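You operate a simulated robot arm through the tools that you are given. There is no shell and no other tool. Be economical: measure what you need, move in short steps, check, and stop when the job is done.

You are at the controls of a simulated robot arm. One attempt, no reset.

Task
Take the yellow crayon and put it on top of the green cord.

It is judged by the outcome, as a careful person would: the job done as asked, and still so three seconds after it is handed in. It fails if anything else is knocked over, pushed out of place, dropped, spilled or broken.

Robot
A 6-joint arm with a two-finger parallel gripper, fixed in place. Base frame: the origin is at the foot of the arm, x ahead of it, y to its left, z up; the work surface is at about z = 0. Lengths are in m, angles in degrees, forces in N, time in s.
With the tool pointing down near the work surface it reaches from about 0.16 to 0.42 m from the base axis. Its first joint turns from -66.0 to 66.0 degrees. Payload 1.57 kg.
The tool frame sits at the grasp point between the pads (the TCP): z along the fingers, y along the line on which they close. The tips reach 0.03 m beyond it. The gripper opens to 0.08 m. The fingers are 0.017 m wide and 0.012 m thick; the gripper's body (0.04 by 0.082 m) begins 0.08 m behind the TCP.
Orientation is told as [roll, pitch, yaw] about the base's x, y, z axes, in that order, counted from this pose: with the fingers straight down and closing along the base's y, the tool's x points along the base's -x, its y along +y and its z along -z.

Tools
- The arm moves only by the tool step_arm. Its argument "increments" is a list that holds one entry, the list of rows, each a list of 7 numbers: the shift along the base's x, y, z in cm, then the turn, a rotation vector about the base's x, y, z in degrees, then the finger opening in cm, from 0 to 8. In form: [[[dx, dy, dz, ax, ay, az, grip], ...]]. A call has 1 to 8 rows; each row shifts and turns the commanded pose from where the row before left it. Each row takes 0.2 s and may step no farther than 0.05 m and 8.6 degrees from the row before; otherwise, or with a gripper value out of range, the whole call is refused. Where a pose cannot be reached the arm comes as near as it can. A force on the tool above 40 N (or 10 N above the force at the start of the call, whichever is more), or a blocked arm, ends the call early, and 0.2 s more pass. Each finger travels about 0.153 m/s and halts on what it meets, pressing with about 24 N; the grip force reading is that of the motor and also rises with nothing between the fingers. The clock runs only during rows and for 0.2 s after the last one: add rows that do not move to give the fingers time. It gives the time, the measured TCP pose, the force on the tool (base axes), the opening and the grip force at its end, in the units of the frame above (readings bear some noise).
- Cameras (640 x 400 px; columns grow to the right, rows downward): "scene" is fixed at [0.0301, -0.3132, 0.4388]; the picture's right is [0.94, -0.34, 0.00], its down [-0.15, -0.41, -0.90] and it looks along [0.30, 0.85, -0.44] (base axes); focal length 310 px, centre (320, 200). "wrist" rides on the gripper at [0.072, -0.007, -0.122] in the tool frame; the picture's right is [0.09, 1.00, 0.00], its down [-0.84, 0.08, -0.54] and it looks along [-0.54, 0.05, 0.84] (tool axes); focal length 238 px, centre (320, 200). There is no depth. A picture from a camera that has moved, and an enlarged one, comes with that camera's place and axes in the base frame and with its lens.
- grab_frame(camera): a new picture of that camera. It takes no simulated time.
- zoom(camera, box): a new picture of the part [left, top, right, bottom] of that camera's present view, enlarged. It takes no simulated time.
- hand_in(): hands the job in; it is judged then, once.

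Go step by step. Nothing tells you positions but the pictures and the camera data: compare them with the known pose of the tool, close in by small moves and look again before you grip or let go. The budget is 90 turns and 46 pictures, counting those below and the enlarged ones. Unless the task says otherwise, let go and move clear before handing in, and close with one line.

The tools are called by a JSON object that holds its "api" and its "payload". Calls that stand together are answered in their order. step_arm: Moves the arm, as the interface text tells. Its arguments: {"type":"object","properties":{"increments":{"type":"array","items":{"type":"array","items":{"type":"array","items":{"type":"number"}}}}},"required":["increments"]} The other tools are called the same way: grab_frame (camera) takes a picture; zoom (camera, box) takes an enlarged picture of a part of a camera's view; hand_in () hands the job in.

At the start:

```text
time: 0.0
tcp_pos: [0.2595, 0.1374, 0.1955]
tool_rot: [-0.1, 0.0, 0.1]
force: [0.2, -0.5, -0.3]
width: 0.0802
grip_force: 0.1
```

scene: 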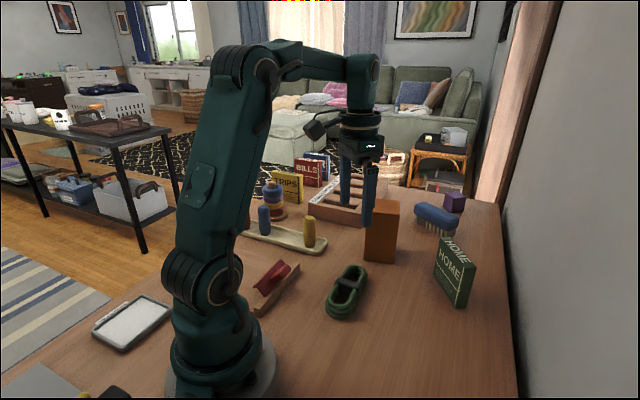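
wrist: 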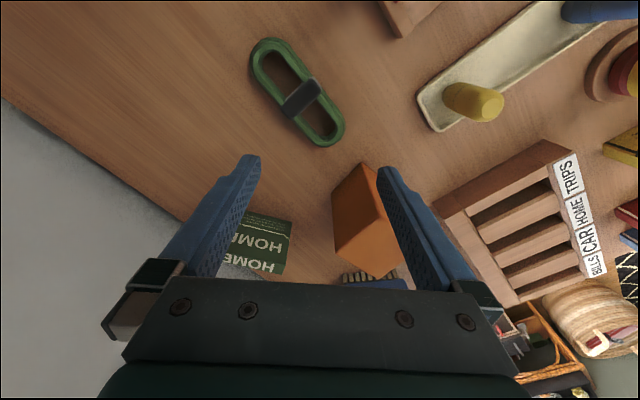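

I see a tray holding a blue and a yellow upright crayon, and a green cord coil nearer the base, with an orange block close to the gripper. I'll look closer first.

{"api": "zoom", "payload": {"camera": "scene", "box": [230, 170, 390, 270]}}

{"api": "zoom", "payload": {"camera": "scene", "box": [240, 230, 400, 330]}}

{"api": "zoom", "payload": {"camera": "wrist", "box": [240, 0, 640, 250]}}

```text
4.00 times, centred on (310, 220) of scene
camera zoom: at [0.0301, -0.3132, 0.4388], right [0.94, -0.34, 0.0], down [-0.15, -0.41, -0.9], along [0.3, 0.85, -0.44], focal length 1240 px, centre (360, 120)
```

zoom: 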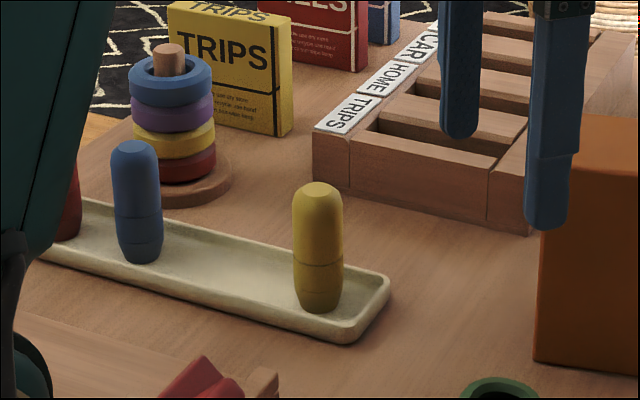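

```text
4.00 times, centred on (320, 280) of scene
camera zoom: at [0.0301, -0.3132, 0.4388], right [0.94, -0.34, 0.0], down [-0.15, -0.41, -0.9], along [0.3, 0.85, -0.44], focal length 1240 px, centre (320, -120)
```

zoom: 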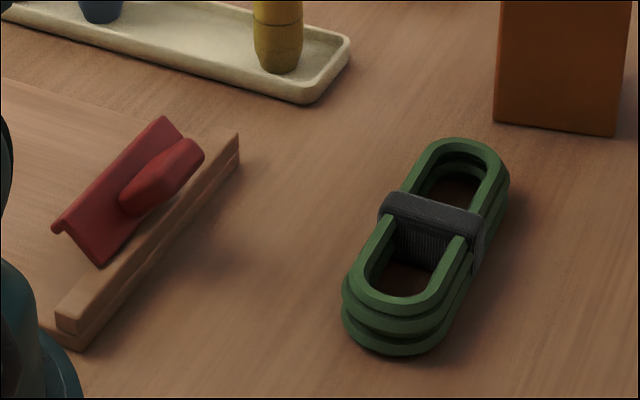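

```text
1.60 times, centred on (440, 125) of wrist
camera zoom: at [0.1864, 0.1307, 0.3175], right [-0.09, 1.0, 0.0], down [0.84, 0.08, 0.54], along [0.54, 0.05, -0.84], focal length 381 px, centre (128, 320)
```

zoom: 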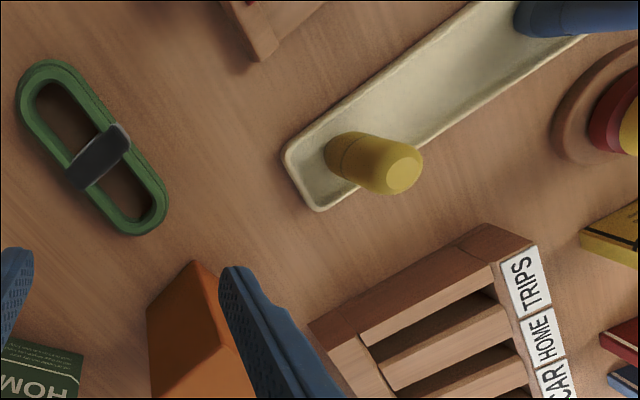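

The yellow crayon stands at about (0.219, 0.291), with its top at z≈0.08 and a diameter of ≈3 cm. The cord's strap is at about (0.236, 0.113) with its top at z≈0.03. I move above the crayon, staying high.

{"api": "step_arm", "payload": {"increments": [[[-0.8, 3, 0, 0, 0, 0, 8], [-0.8, 3, 0, 0, 0, 0, 8], [-0.8, 3, 0, 0, 0, 0, 8], [-0.8, 3, 0, 0, 0, 0, 8], [-0.8, 3.2, 0, 0, 0, 0, 8], [0, 0, -2, 0, 0, 0, 8], [0, 0, 0, 0, 0, 0, 8]]]}}

{"api": "grab_frame", "payload": {"camera": "wrist"}}

{"api": "grab_frame", "payload": {"camera": "scene"}}

```text
time: 1.6
tcp_pos: [0.2177, 0.2884, 0.1763]
tool_rot: [0.0, 0.0, 0.0]
force: [0.0, -0.3, -0.6]
width: 0.0801
grip_force: 0.1
```

```text
40 pictures are left
camera wrist: at [0.146, 0.2823, 0.2977], right [-0.09, 1.0, 0.0], down [0.84, 0.08, 0.54], along [0.54, 0.05, -0.84], focal length 238 px, centre (320, 200)
```

wrist: 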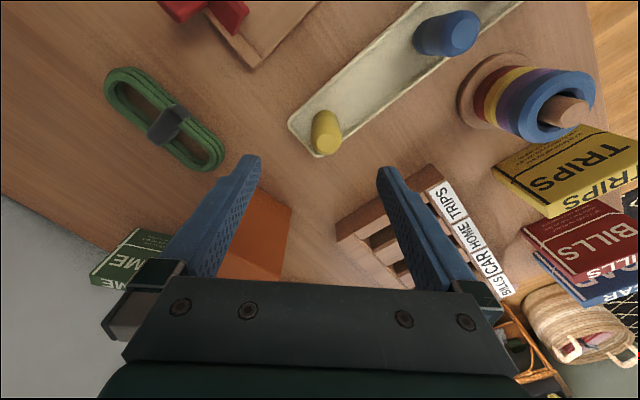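

```text
39 pictures are left
```

scene: 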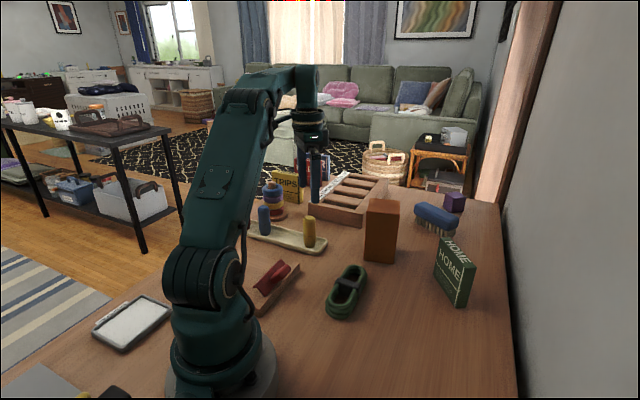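

The crayon refines to about (0.221, 0.294), so I shift slightly, descend part way and check again.

{"api": "step_arm", "payload": {"increments": [[[0.3, 0.5, -2, 0, 0, 0, 8], [0, 0, -3, 0, 0, 0, 8], [0, 0, -2.5, 0, 0, 0, 8], [0, 0, 0, 0, 0, 0, 8]]]}}

{"api": "grab_frame", "payload": {"camera": "wrist"}}

{"api": "zoom", "payload": {"camera": "scene", "box": [230, 170, 390, 270]}}

```text
time: 2.6
tcp_pos: [0.2225, 0.2945, 0.1015]
tool_rot: [-0.1, 0.0, -0.1]
force: [0.5, -0.1, -0.5]
width: 0.0799
grip_force: 0.1
```

```text
38 pictures are left
camera wrist: at [0.1496, 0.2877, 0.2225], right [-0.09, 1.0, 0.0], down [0.84, 0.08, 0.54], along [0.54, 0.05, -0.84], focal length 238 px, centre (320, 200)
```

wrist: 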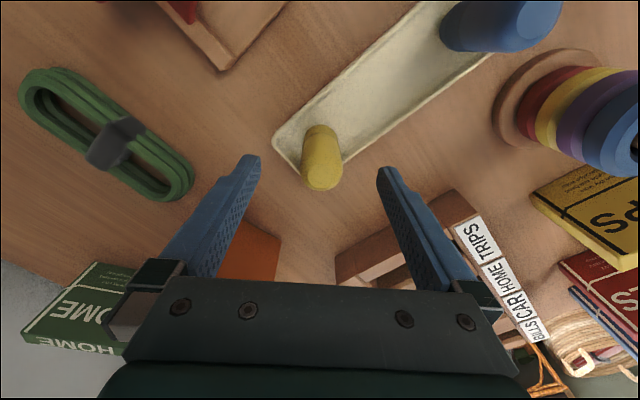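

```text
4.00 times, centred on (310, 220) of scene
camera zoom: at [0.0301, -0.3132, 0.4388], right [0.94, -0.34, 0.0], down [-0.15, -0.41, -0.9], along [0.3, 0.85, -0.44], focal length 1240 px, centre (360, 120)
```

zoom: 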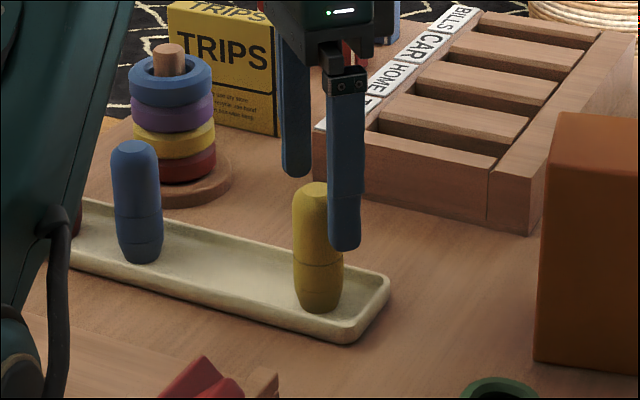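

The crayon is centred between the fingers, slightly nearer the base in x. I descend to grasp height.

{"api": "step_arm", "payload": {"increments": [[[-0.3, 0.1, -1.5, 0, 0, 0, 8], [0, 0, -1.5, 0, 0, 0, 8], [0, 0, -1.5, 0, 0, 0, 8], [0, 0, 0, 0, 0, 0, 8]]]}}

{"api": "grab_frame", "payload": {"camera": "wrist"}}

{"api": "zoom", "payload": {"camera": "scene", "box": [230, 170, 390, 270]}}

```text
time: 3.6
tcp_pos: [0.2191, 0.2954, 0.0567]
tool_rot: [0.0, -0.1, 0.1]
force: [0.1, -0.6, 1.0]
width: 0.0798
grip_force: 0.1
```

```text
36 pictures are left
camera wrist: at [0.1468, 0.2889, 0.1776], right [-0.09, 1.0, 0.0], down [0.84, 0.08, 0.54], along [0.54, 0.05, -0.84], focal length 238 px, centre (320, 200)
```

wrist: 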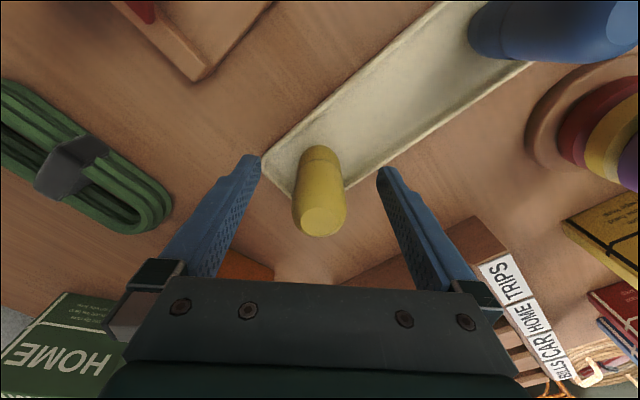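

```text
4.00 times, centred on (310, 220) of scene
camera zoom: at [0.0301, -0.3132, 0.4388], right [0.94, -0.34, 0.0], down [-0.15, -0.41, -0.9], along [0.3, 0.85, -0.44], focal length 1240 px, centre (360, 120)
```

zoom: 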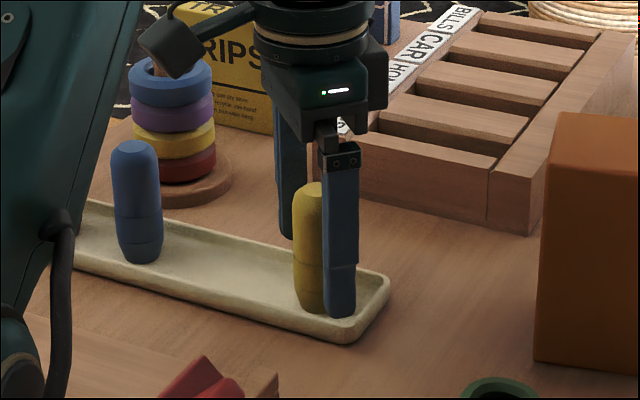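

The crayon sits on the finger midline, at about x=0.221. I nudge 2 mm and close.

{"api": "step_arm", "payload": {"increments": [[[0.2, 0.0, 0, 0, 0, 0, 8], [0, 0, 0, 0, 0, 0, 5], [0, 0, 0, 0, 0, 0, 3.5], [0, 0, 0, 0, 0, 0, 2.4], [0, 0, 0, 0, 0, 0, 2.0], [0, 0, 0, 0, 0, 0, 2.0]]]}}

{"api": "grab_frame", "payload": {"camera": "wrist"}}

```text
time: 5.0
tcp_pos: [0.2202, 0.2963, 0.0556]
tool_rot: [0.0, 0.0, 0.0]
force: [0.1, -0.5, 0.0]
width: 0.0289
grip_force: 24.6
```

```text
34 pictures are left
camera wrist: at [0.1487, 0.2889, 0.1777], right [-0.09, 1.0, 0.0], down [0.84, 0.08, 0.54], along [0.54, 0.05, -0.84], focal length 238 px, centre (320, 200)
```

wrist: 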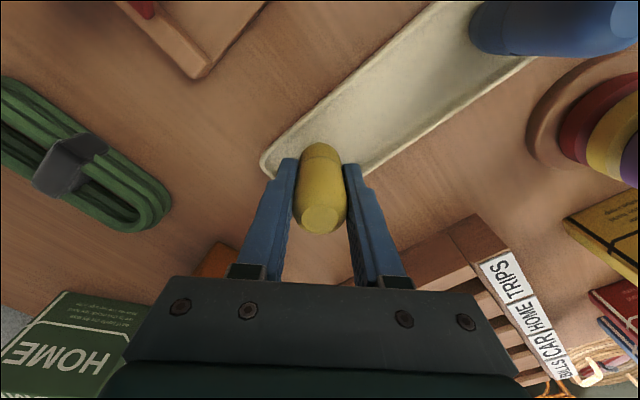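

Gripped at 2.9 cm width. I lift straight up.

{"api": "step_arm", "payload": {"increments": [[[0, 0, 1, 0, 0, 0, 2], [0, 0, 2, 0, 0, 0, 2], [0, 0, 3, 0, 0, 0, 2], [0, 0, 3, 0, 0, 0, 2], [0, 0, 0, 0, 0, 0, 2]]]}}

{"api": "zoom", "payload": {"camera": "scene", "box": [230, 140, 390, 240]}}

{"api": "grab_frame", "payload": {"camera": "wrist"}}

```text
time: 6.2
tcp_pos: [0.2198, 0.2946, 0.1476]
tool_rot: [0.0, 0.0, 0.0]
force: [-0.3, -0.5, -0.2]
width: 0.029
grip_force: 24.2
```

```text
4.00 times, centred on (310, 190) of scene
camera zoom: at [0.0301, -0.3132, 0.4388], right [0.94, -0.34, 0.0], down [-0.15, -0.41, -0.9], along [0.3, 0.85, -0.44], focal length 1240 px, centre (360, 240)
```

zoom: 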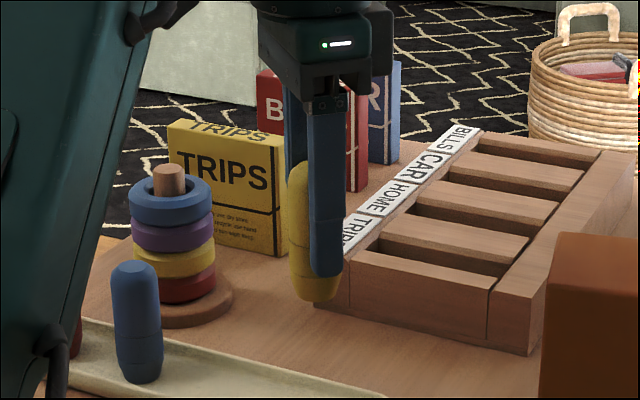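

```text
32 pictures are left
camera wrist: at [0.1482, 0.2882, 0.2689], right [-0.09, 1.0, 0.0], down [0.84, 0.08, 0.54], along [0.54, 0.05, -0.84], focal length 238 px, centre (320, 200)
```

wrist: 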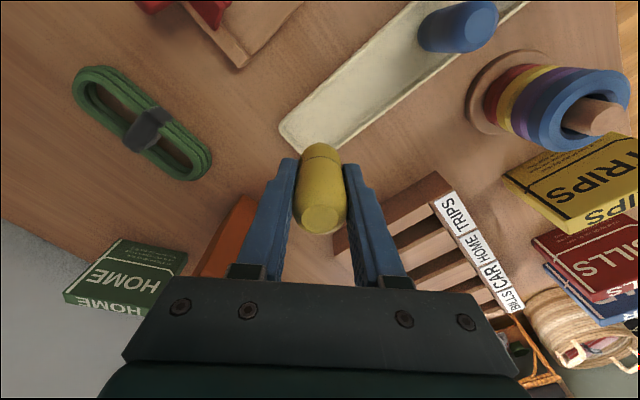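

The crayon is held upright. I carry it high toward the cord's strap at about (0.233, 0.118) and then look again.

{"api": "step_arm", "payload": {"increments": [[[0.2, -2.5, 0, 0, 0, 0, 2], [0.2, -3, 0, 0, 0, 0, 2], [0.2, -3, 0, 0, 0, 0, 2], [0.2, -3, 0, 0, 0, 0, 2], [0.2, -3, 0, 0, 0, 0, 2], [0.3, -3, 0, 0, 0, 0, 2], [0, 0, 0, 0, 0, 0, 2], [0, 0, 0, 0, 0, 0, 2]]]}}

{"api": "zoom", "payload": {"camera": "wrist", "box": [200, 30, 440, 180]}}

{"api": "zoom", "payload": {"camera": "scene", "box": [270, 220, 430, 320]}}

```text
time: 8.0
tcp_pos: [0.2338, 0.1198, 0.1466]
tool_rot: [0.0, 0.0, 0.1]
force: [-0.8, -0.7, -1.0]
width: 0.029
grip_force: 24.0
```

```text
2.67 times, centred on (320, 105) of wrist
camera zoom: at [0.161, 0.1136, 0.2682], right [-0.09, 1.0, 0.0], down [0.84, 0.08, 0.54], along [0.54, 0.05, -0.84], focal length 636 px, centre (320, 453)
```

zoom: 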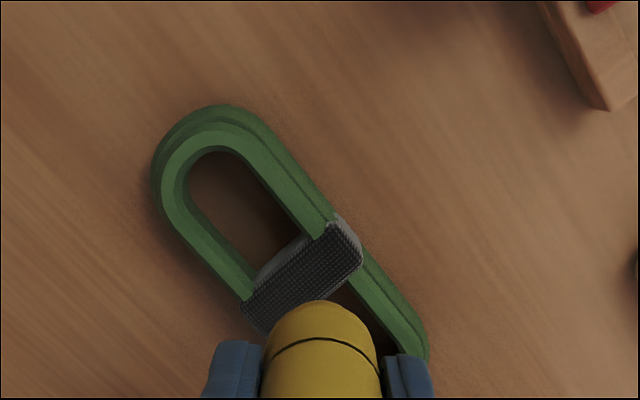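

```text
4.00 times, centred on (350, 270) of scene
camera zoom: at [0.0301, -0.3132, 0.4388], right [0.94, -0.34, 0.0], down [-0.15, -0.41, -0.9], along [0.3, 0.85, -0.44], focal length 1240 px, centre (200, -80)
```

zoom: 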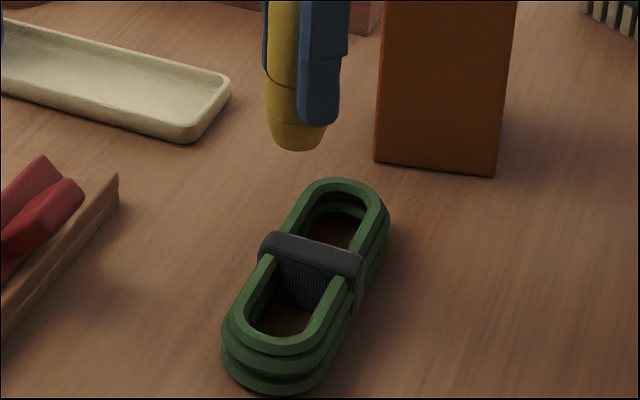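

The strap's top centre is at about (0.237, 0.114, 0.029), and the crayon bottom is ≈5.3 cm below the TCP. I align over it and lower part way.

{"api": "step_arm", "payload": {"increments": [[[0.35, -0.55, -1.5, 0, 0, 0, 2], [0, 0, -2, 0, 0, 0, 2], [0, 0, -1.3, 0, 0, 0, 2], [0, 0, 0, 0, 0, 0, 2]]]}}

{"api": "zoom", "payload": {"camera": "wrist", "box": [240, 80, 400, 180]}}

{"api": "zoom", "payload": {"camera": "scene", "box": [305, 240, 385, 290]}}

```text
time: 9.0
tcp_pos: [0.2378, 0.1147, 0.0979]
tool_rot: [-0.1, 0.0, 0.0]
force: [-0.1, -0.3, -0.9]
width: 0.0289
grip_force: 23.6
```

```text
4.00 times, centred on (320, 130) of wrist
camera zoom: at [0.1645, 0.1077, 0.2195], right [-0.09, 1.0, 0.0], down [0.84, 0.08, 0.54], along [0.54, 0.05, -0.84], focal length 953 px, centre (320, 480)
```

zoom: 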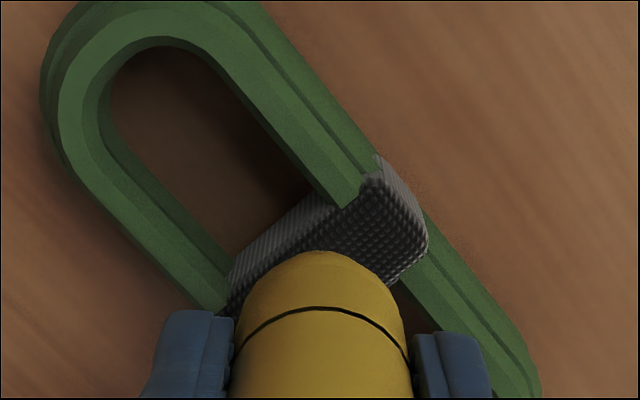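

```text
8.00 times, centred on (345, 265) of scene
camera zoom: at [0.0301, -0.3132, 0.4388], right [0.94, -0.34, 0.0], down [-0.15, -0.41, -0.9], along [0.3, 0.85, -0.44], focal length 2480 px, centre (120, -320)
```

zoom: 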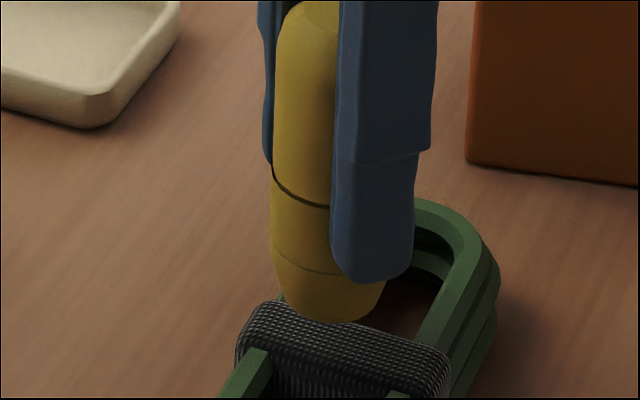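

The crayon is nearly over the strap. I lower another centimetre and recheck.

{"api": "step_arm", "payload": {"increments": [[[0.2, 0, -0.5, 0, 0, 0, 2], [0, 0, -0.5, 0, 0, 0, 2], [0, 0, 0, 0, 0, 0, 2]]]}}

{"api": "zoom", "payload": {"camera": "wrist", "box": [240, 80, 400, 180]}}

{"api": "zoom", "payload": {"camera": "scene", "box": [305, 250, 385, 300]}}

```text
time: 9.8
tcp_pos: [0.2377, 0.1146, 0.0886]
tool_rot: [0.1, 0.0, 0.0]
force: [-0.5, 0.5, -0.5]
width: 0.0286
grip_force: 24.6
```

```text
4.00 times, centred on (320, 130) of wrist
camera zoom: at [0.1666, 0.1081, 0.2095], right [-0.09, 1.0, 0.0], down [0.84, 0.08, 0.54], along [0.54, 0.05, -0.84], focal length 953 px, centre (320, 480)
```

zoom: 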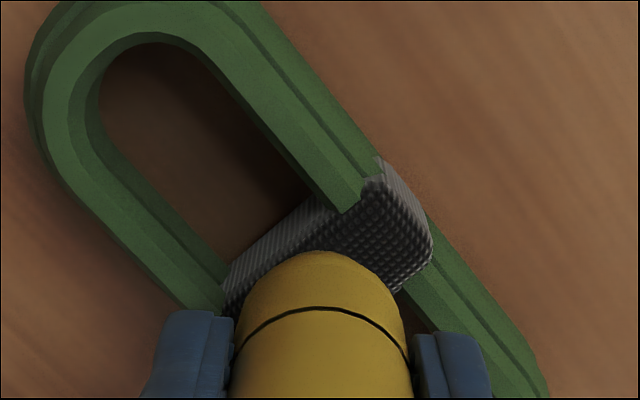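

```text
8.00 times, centred on (345, 275) of scene
camera zoom: at [0.0301, -0.3132, 0.4388], right [0.94, -0.34, 0.0], down [-0.15, -0.41, -0.9], along [0.3, 0.85, -0.44], focal length 2480 px, centre (120, -400)
```

zoom: 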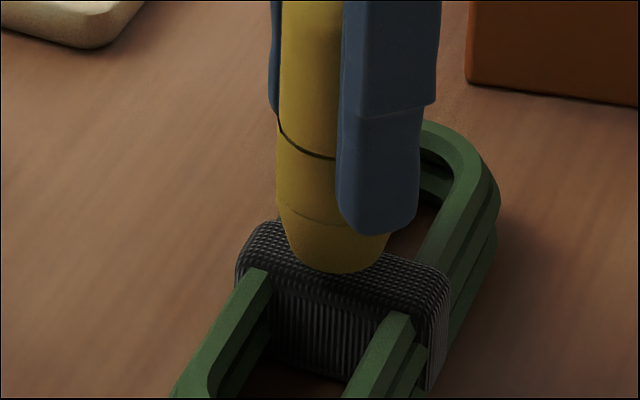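

It is close to contact and centred along the strap, though the scene view suggests a touch more +y. I adjust slightly and lower a few mm more.

{"api": "step_arm", "payload": {"increments": [[[0, 0.2, -0.2, 0, 0, 0, 2], [0, 0, -0.2, 0, 0, 0, 2], [0, 0, 0, 0, 0, 0, 2]]]}}

{"api": "zoom", "payload": {"camera": "scene", "box": [321, 268, 369, 298]}}

```text
time: 10.6
tcp_pos: [0.2391, 0.1171, 0.0834]
tool_rot: [0.0, 0.0, 0.1]
force: [0.0, 0.0, -0.3]
width: 0.0291
grip_force: 24.2
```

```text
13.33 times, centred on (345, 283) of scene
camera zoom: at [0.0301, -0.3132, 0.4388], right [0.94, -0.34, 0.0], down [-0.15, -0.41, -0.9], along [0.3, 0.85, -0.44], focal length 4134 px, centre (-13, -907)
```

zoom: 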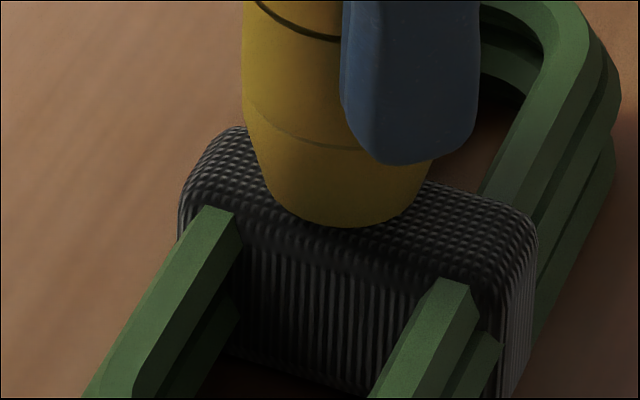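

It is well centred over the strap now. I lower in 1 mm steps, watching for contact force.

{"api": "step_arm", "payload": {"increments": [[[0, 0, -0.1, 0, 0, 0, 2], [0, 0, 0, 0, 0, 0, 2]]]}}

{"api": "step_arm", "payload": {"increments": [[[0, 0, -0.1, 0, 0, 0, 2], [0, 0, 0, 0, 0, 0, 2]]]}}

```text
time: 11.2
tcp_pos: [0.2395, 0.1168, 0.0829]
tool_rot: [0.1, -0.1, 0.0]
force: [0.7, 0.4, 0.3]
width: 0.0286
grip_force: 24.0
```

```text
time: 11.8
tcp_pos: [0.2392, 0.1169, 0.0816]
tool_rot: [-0.1, 0.1, 0.0]
force: [-1.4, 0.0, 5.6]
width: 0.0288
grip_force: 23.8
```

Contact force of 5.6 N up, so the crayon is touching the strap. I check the picture before releasing.

{"api": "zoom", "payload": {"camera": "scene", "box": [321, 268, 369, 298]}}

{"api": "zoom", "payload": {"camera": "wrist", "box": [240, 80, 400, 180]}}

```text
13.33 times, centred on (345, 283) of scene
camera zoom: at [0.0301, -0.3132, 0.4388], right [0.94, -0.34, 0.0], down [-0.15, -0.41, -0.9], along [0.3, 0.85, -0.44], focal length 4134 px, centre (-13, -907)
```

zoom: 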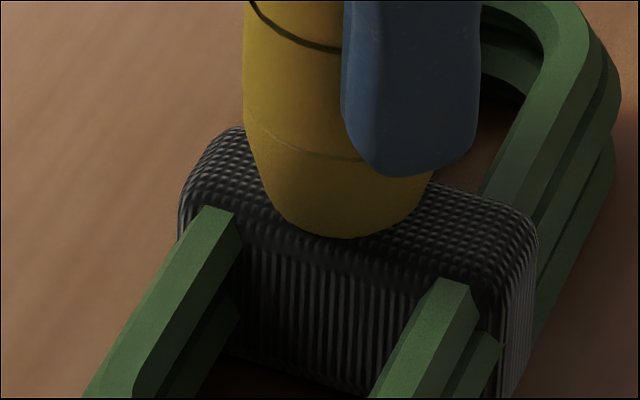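

```text
4.00 times, centred on (320, 130) of wrist
camera zoom: at [0.1669, 0.11, 0.2036], right [-0.09, 1.0, 0.0], down [0.84, 0.08, 0.54], along [0.54, 0.05, -0.84], focal length 953 px, centre (320, 480)
```

zoom: 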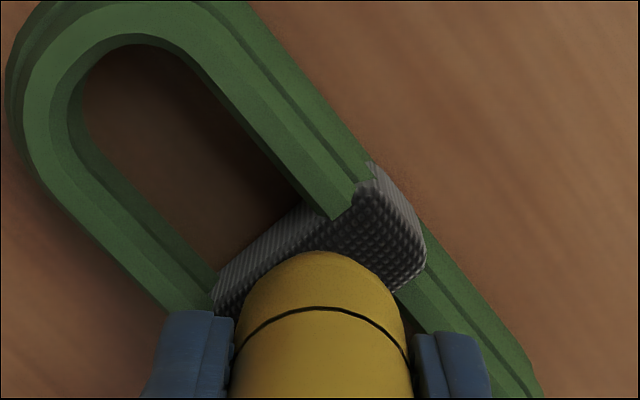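

The crayon's base is centred on the strap in the views, within a few mm. I ease off the pressure slightly and open the fingers gradually.

{"api": "step_arm", "payload": {"increments": [[[0, 0, 0.05, 0, 0, 0, 2], [0, 0, 0, 0, 0, 0, 2.8], [0, 0, 0, 0, 0, 0, 3.0], [0, 0, 0, 0, 0, 0, 3.3], [0, 0, 0, 0, 0, 0, 3.6], [0, 0, 0, 0, 0, 0, 3.6]]]}}

{"api": "zoom", "payload": {"camera": "scene", "box": [297, 225, 393, 285]}}

```text
time: 13.2
tcp_pos: [0.2392, 0.1169, 0.0814]
tool_rot: [0.0, 0.1, 0.0]
force: [-1.1, -0.5, 0.0]
width: 0.036
grip_force: 0.2
```

```text
6.67 times, centred on (345, 255) of scene
camera zoom: at [0.0301, -0.3132, 0.4388], right [0.94, -0.34, 0.0], down [-0.15, -0.41, -0.9], along [0.3, 0.85, -0.44], focal length 2067 px, centre (153, -167)
```

zoom: 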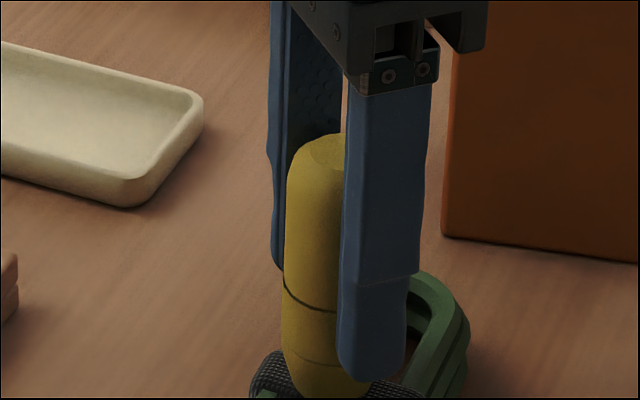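

It stands on its own with the fingers off. I open wider, wait, and check before withdrawing upward.

{"api": "step_arm", "payload": {"increments": [[[0, 0, 0, 0, 0, 0, 4.5], [0, 0, 0, 0, 0, 0, 6], [0, 0, 0, 0, 0, 0, 7], [0, 0, 0, 0, 0, 0, 7]]]}}

{"api": "zoom", "payload": {"camera": "scene", "box": [281, 220, 409, 300]}}

{"api": "grab_frame", "payload": {"camera": "wrist"}}

```text
time: 14.2
tcp_pos: [0.2381, 0.117, 0.0813]
tool_rot: [-0.1, 0.0, 0.0]
force: [0.6, -0.1, -0.3]
width: 0.0701
grip_force: 0.1
```

```text
5.00 times, centred on (345, 260) of scene
camera zoom: at [0.0301, -0.3132, 0.4388], right [0.94, -0.34, 0.0], down [-0.15, -0.41, -0.9], along [0.3, 0.85, -0.44], focal length 1550 px, centre (195, -100)
```

zoom: 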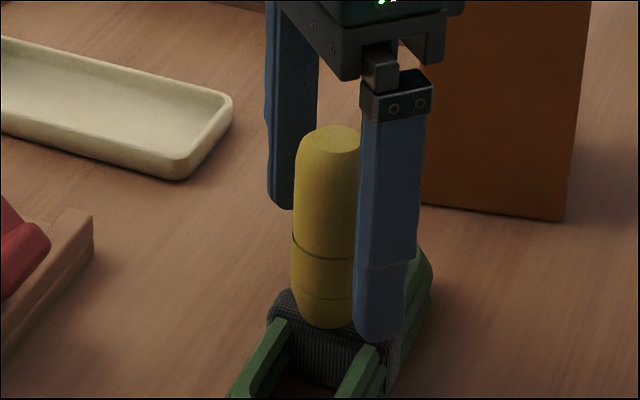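

```text
20 pictures are left
camera wrist: at [0.1671, 0.1101, 0.2038], right [-0.09, 1.0, 0.0], down [0.84, 0.08, 0.54], along [0.54, 0.05, -0.84], focal length 238 px, centre (320, 200)
```

wrist: 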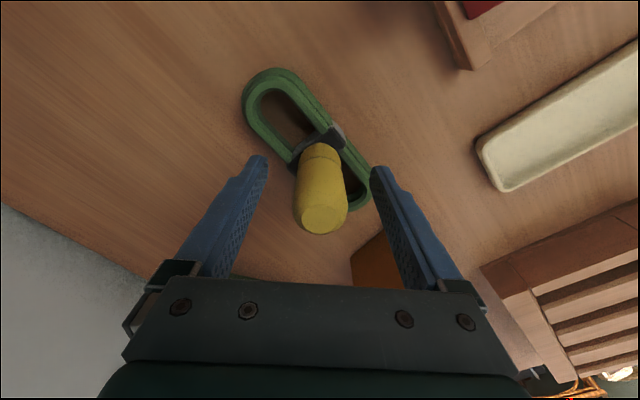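

The crayon stands clear of both fingers. I withdraw straight up.

{"api": "step_arm", "payload": {"increments": [[[0, 0, 1.5, 0, 0, 0, 7], [0, 0, 3, 0, 0, 0, 7], [0, 0, 3, 0, 0, 0, 7], [0, 0, 3, 0, 0, 0, 7], [0, 0, 0, 0, 0, 0, 7], [0, 0, 0, 0, 0, 0, 7], [0, 0, 0, 0, 0, 0, 7]]]}}

{"api": "grab_frame", "payload": {"camera": "scene"}}

{"api": "zoom", "payload": {"camera": "scene", "box": [281, 240, 409, 320]}}

```text
time: 15.8
tcp_pos: [0.2384, 0.1158, 0.1875]
tool_rot: [0.0, 0.1, 0.0]
force: [0.8, -0.2, -0.4]
width: 0.0703
grip_force: 0.0
```

```text
19 pictures are left
```

scene: 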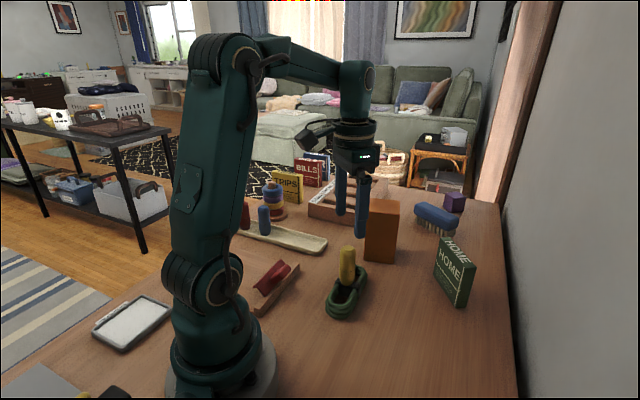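

```text
5.00 times, centred on (345, 280) of scene
camera zoom: at [0.0301, -0.3132, 0.4388], right [0.94, -0.34, 0.0], down [-0.15, -0.41, -0.9], along [0.3, 0.85, -0.44], focal length 1550 px, centre (195, -200)
```

zoom: 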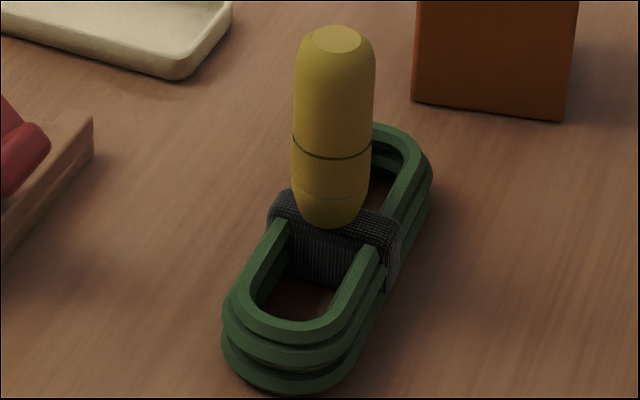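

The crayon stands steady on the cord's strap, the gripper is clear and nothing else has moved. I hand in.

{"api": "hand_in", "payload": {}}

```text
The job is handed in.
```

The yellow crayon is standing upright on top of the green cord, on its strap. It held steady after I let go, and the gripper was clear when I handed in.
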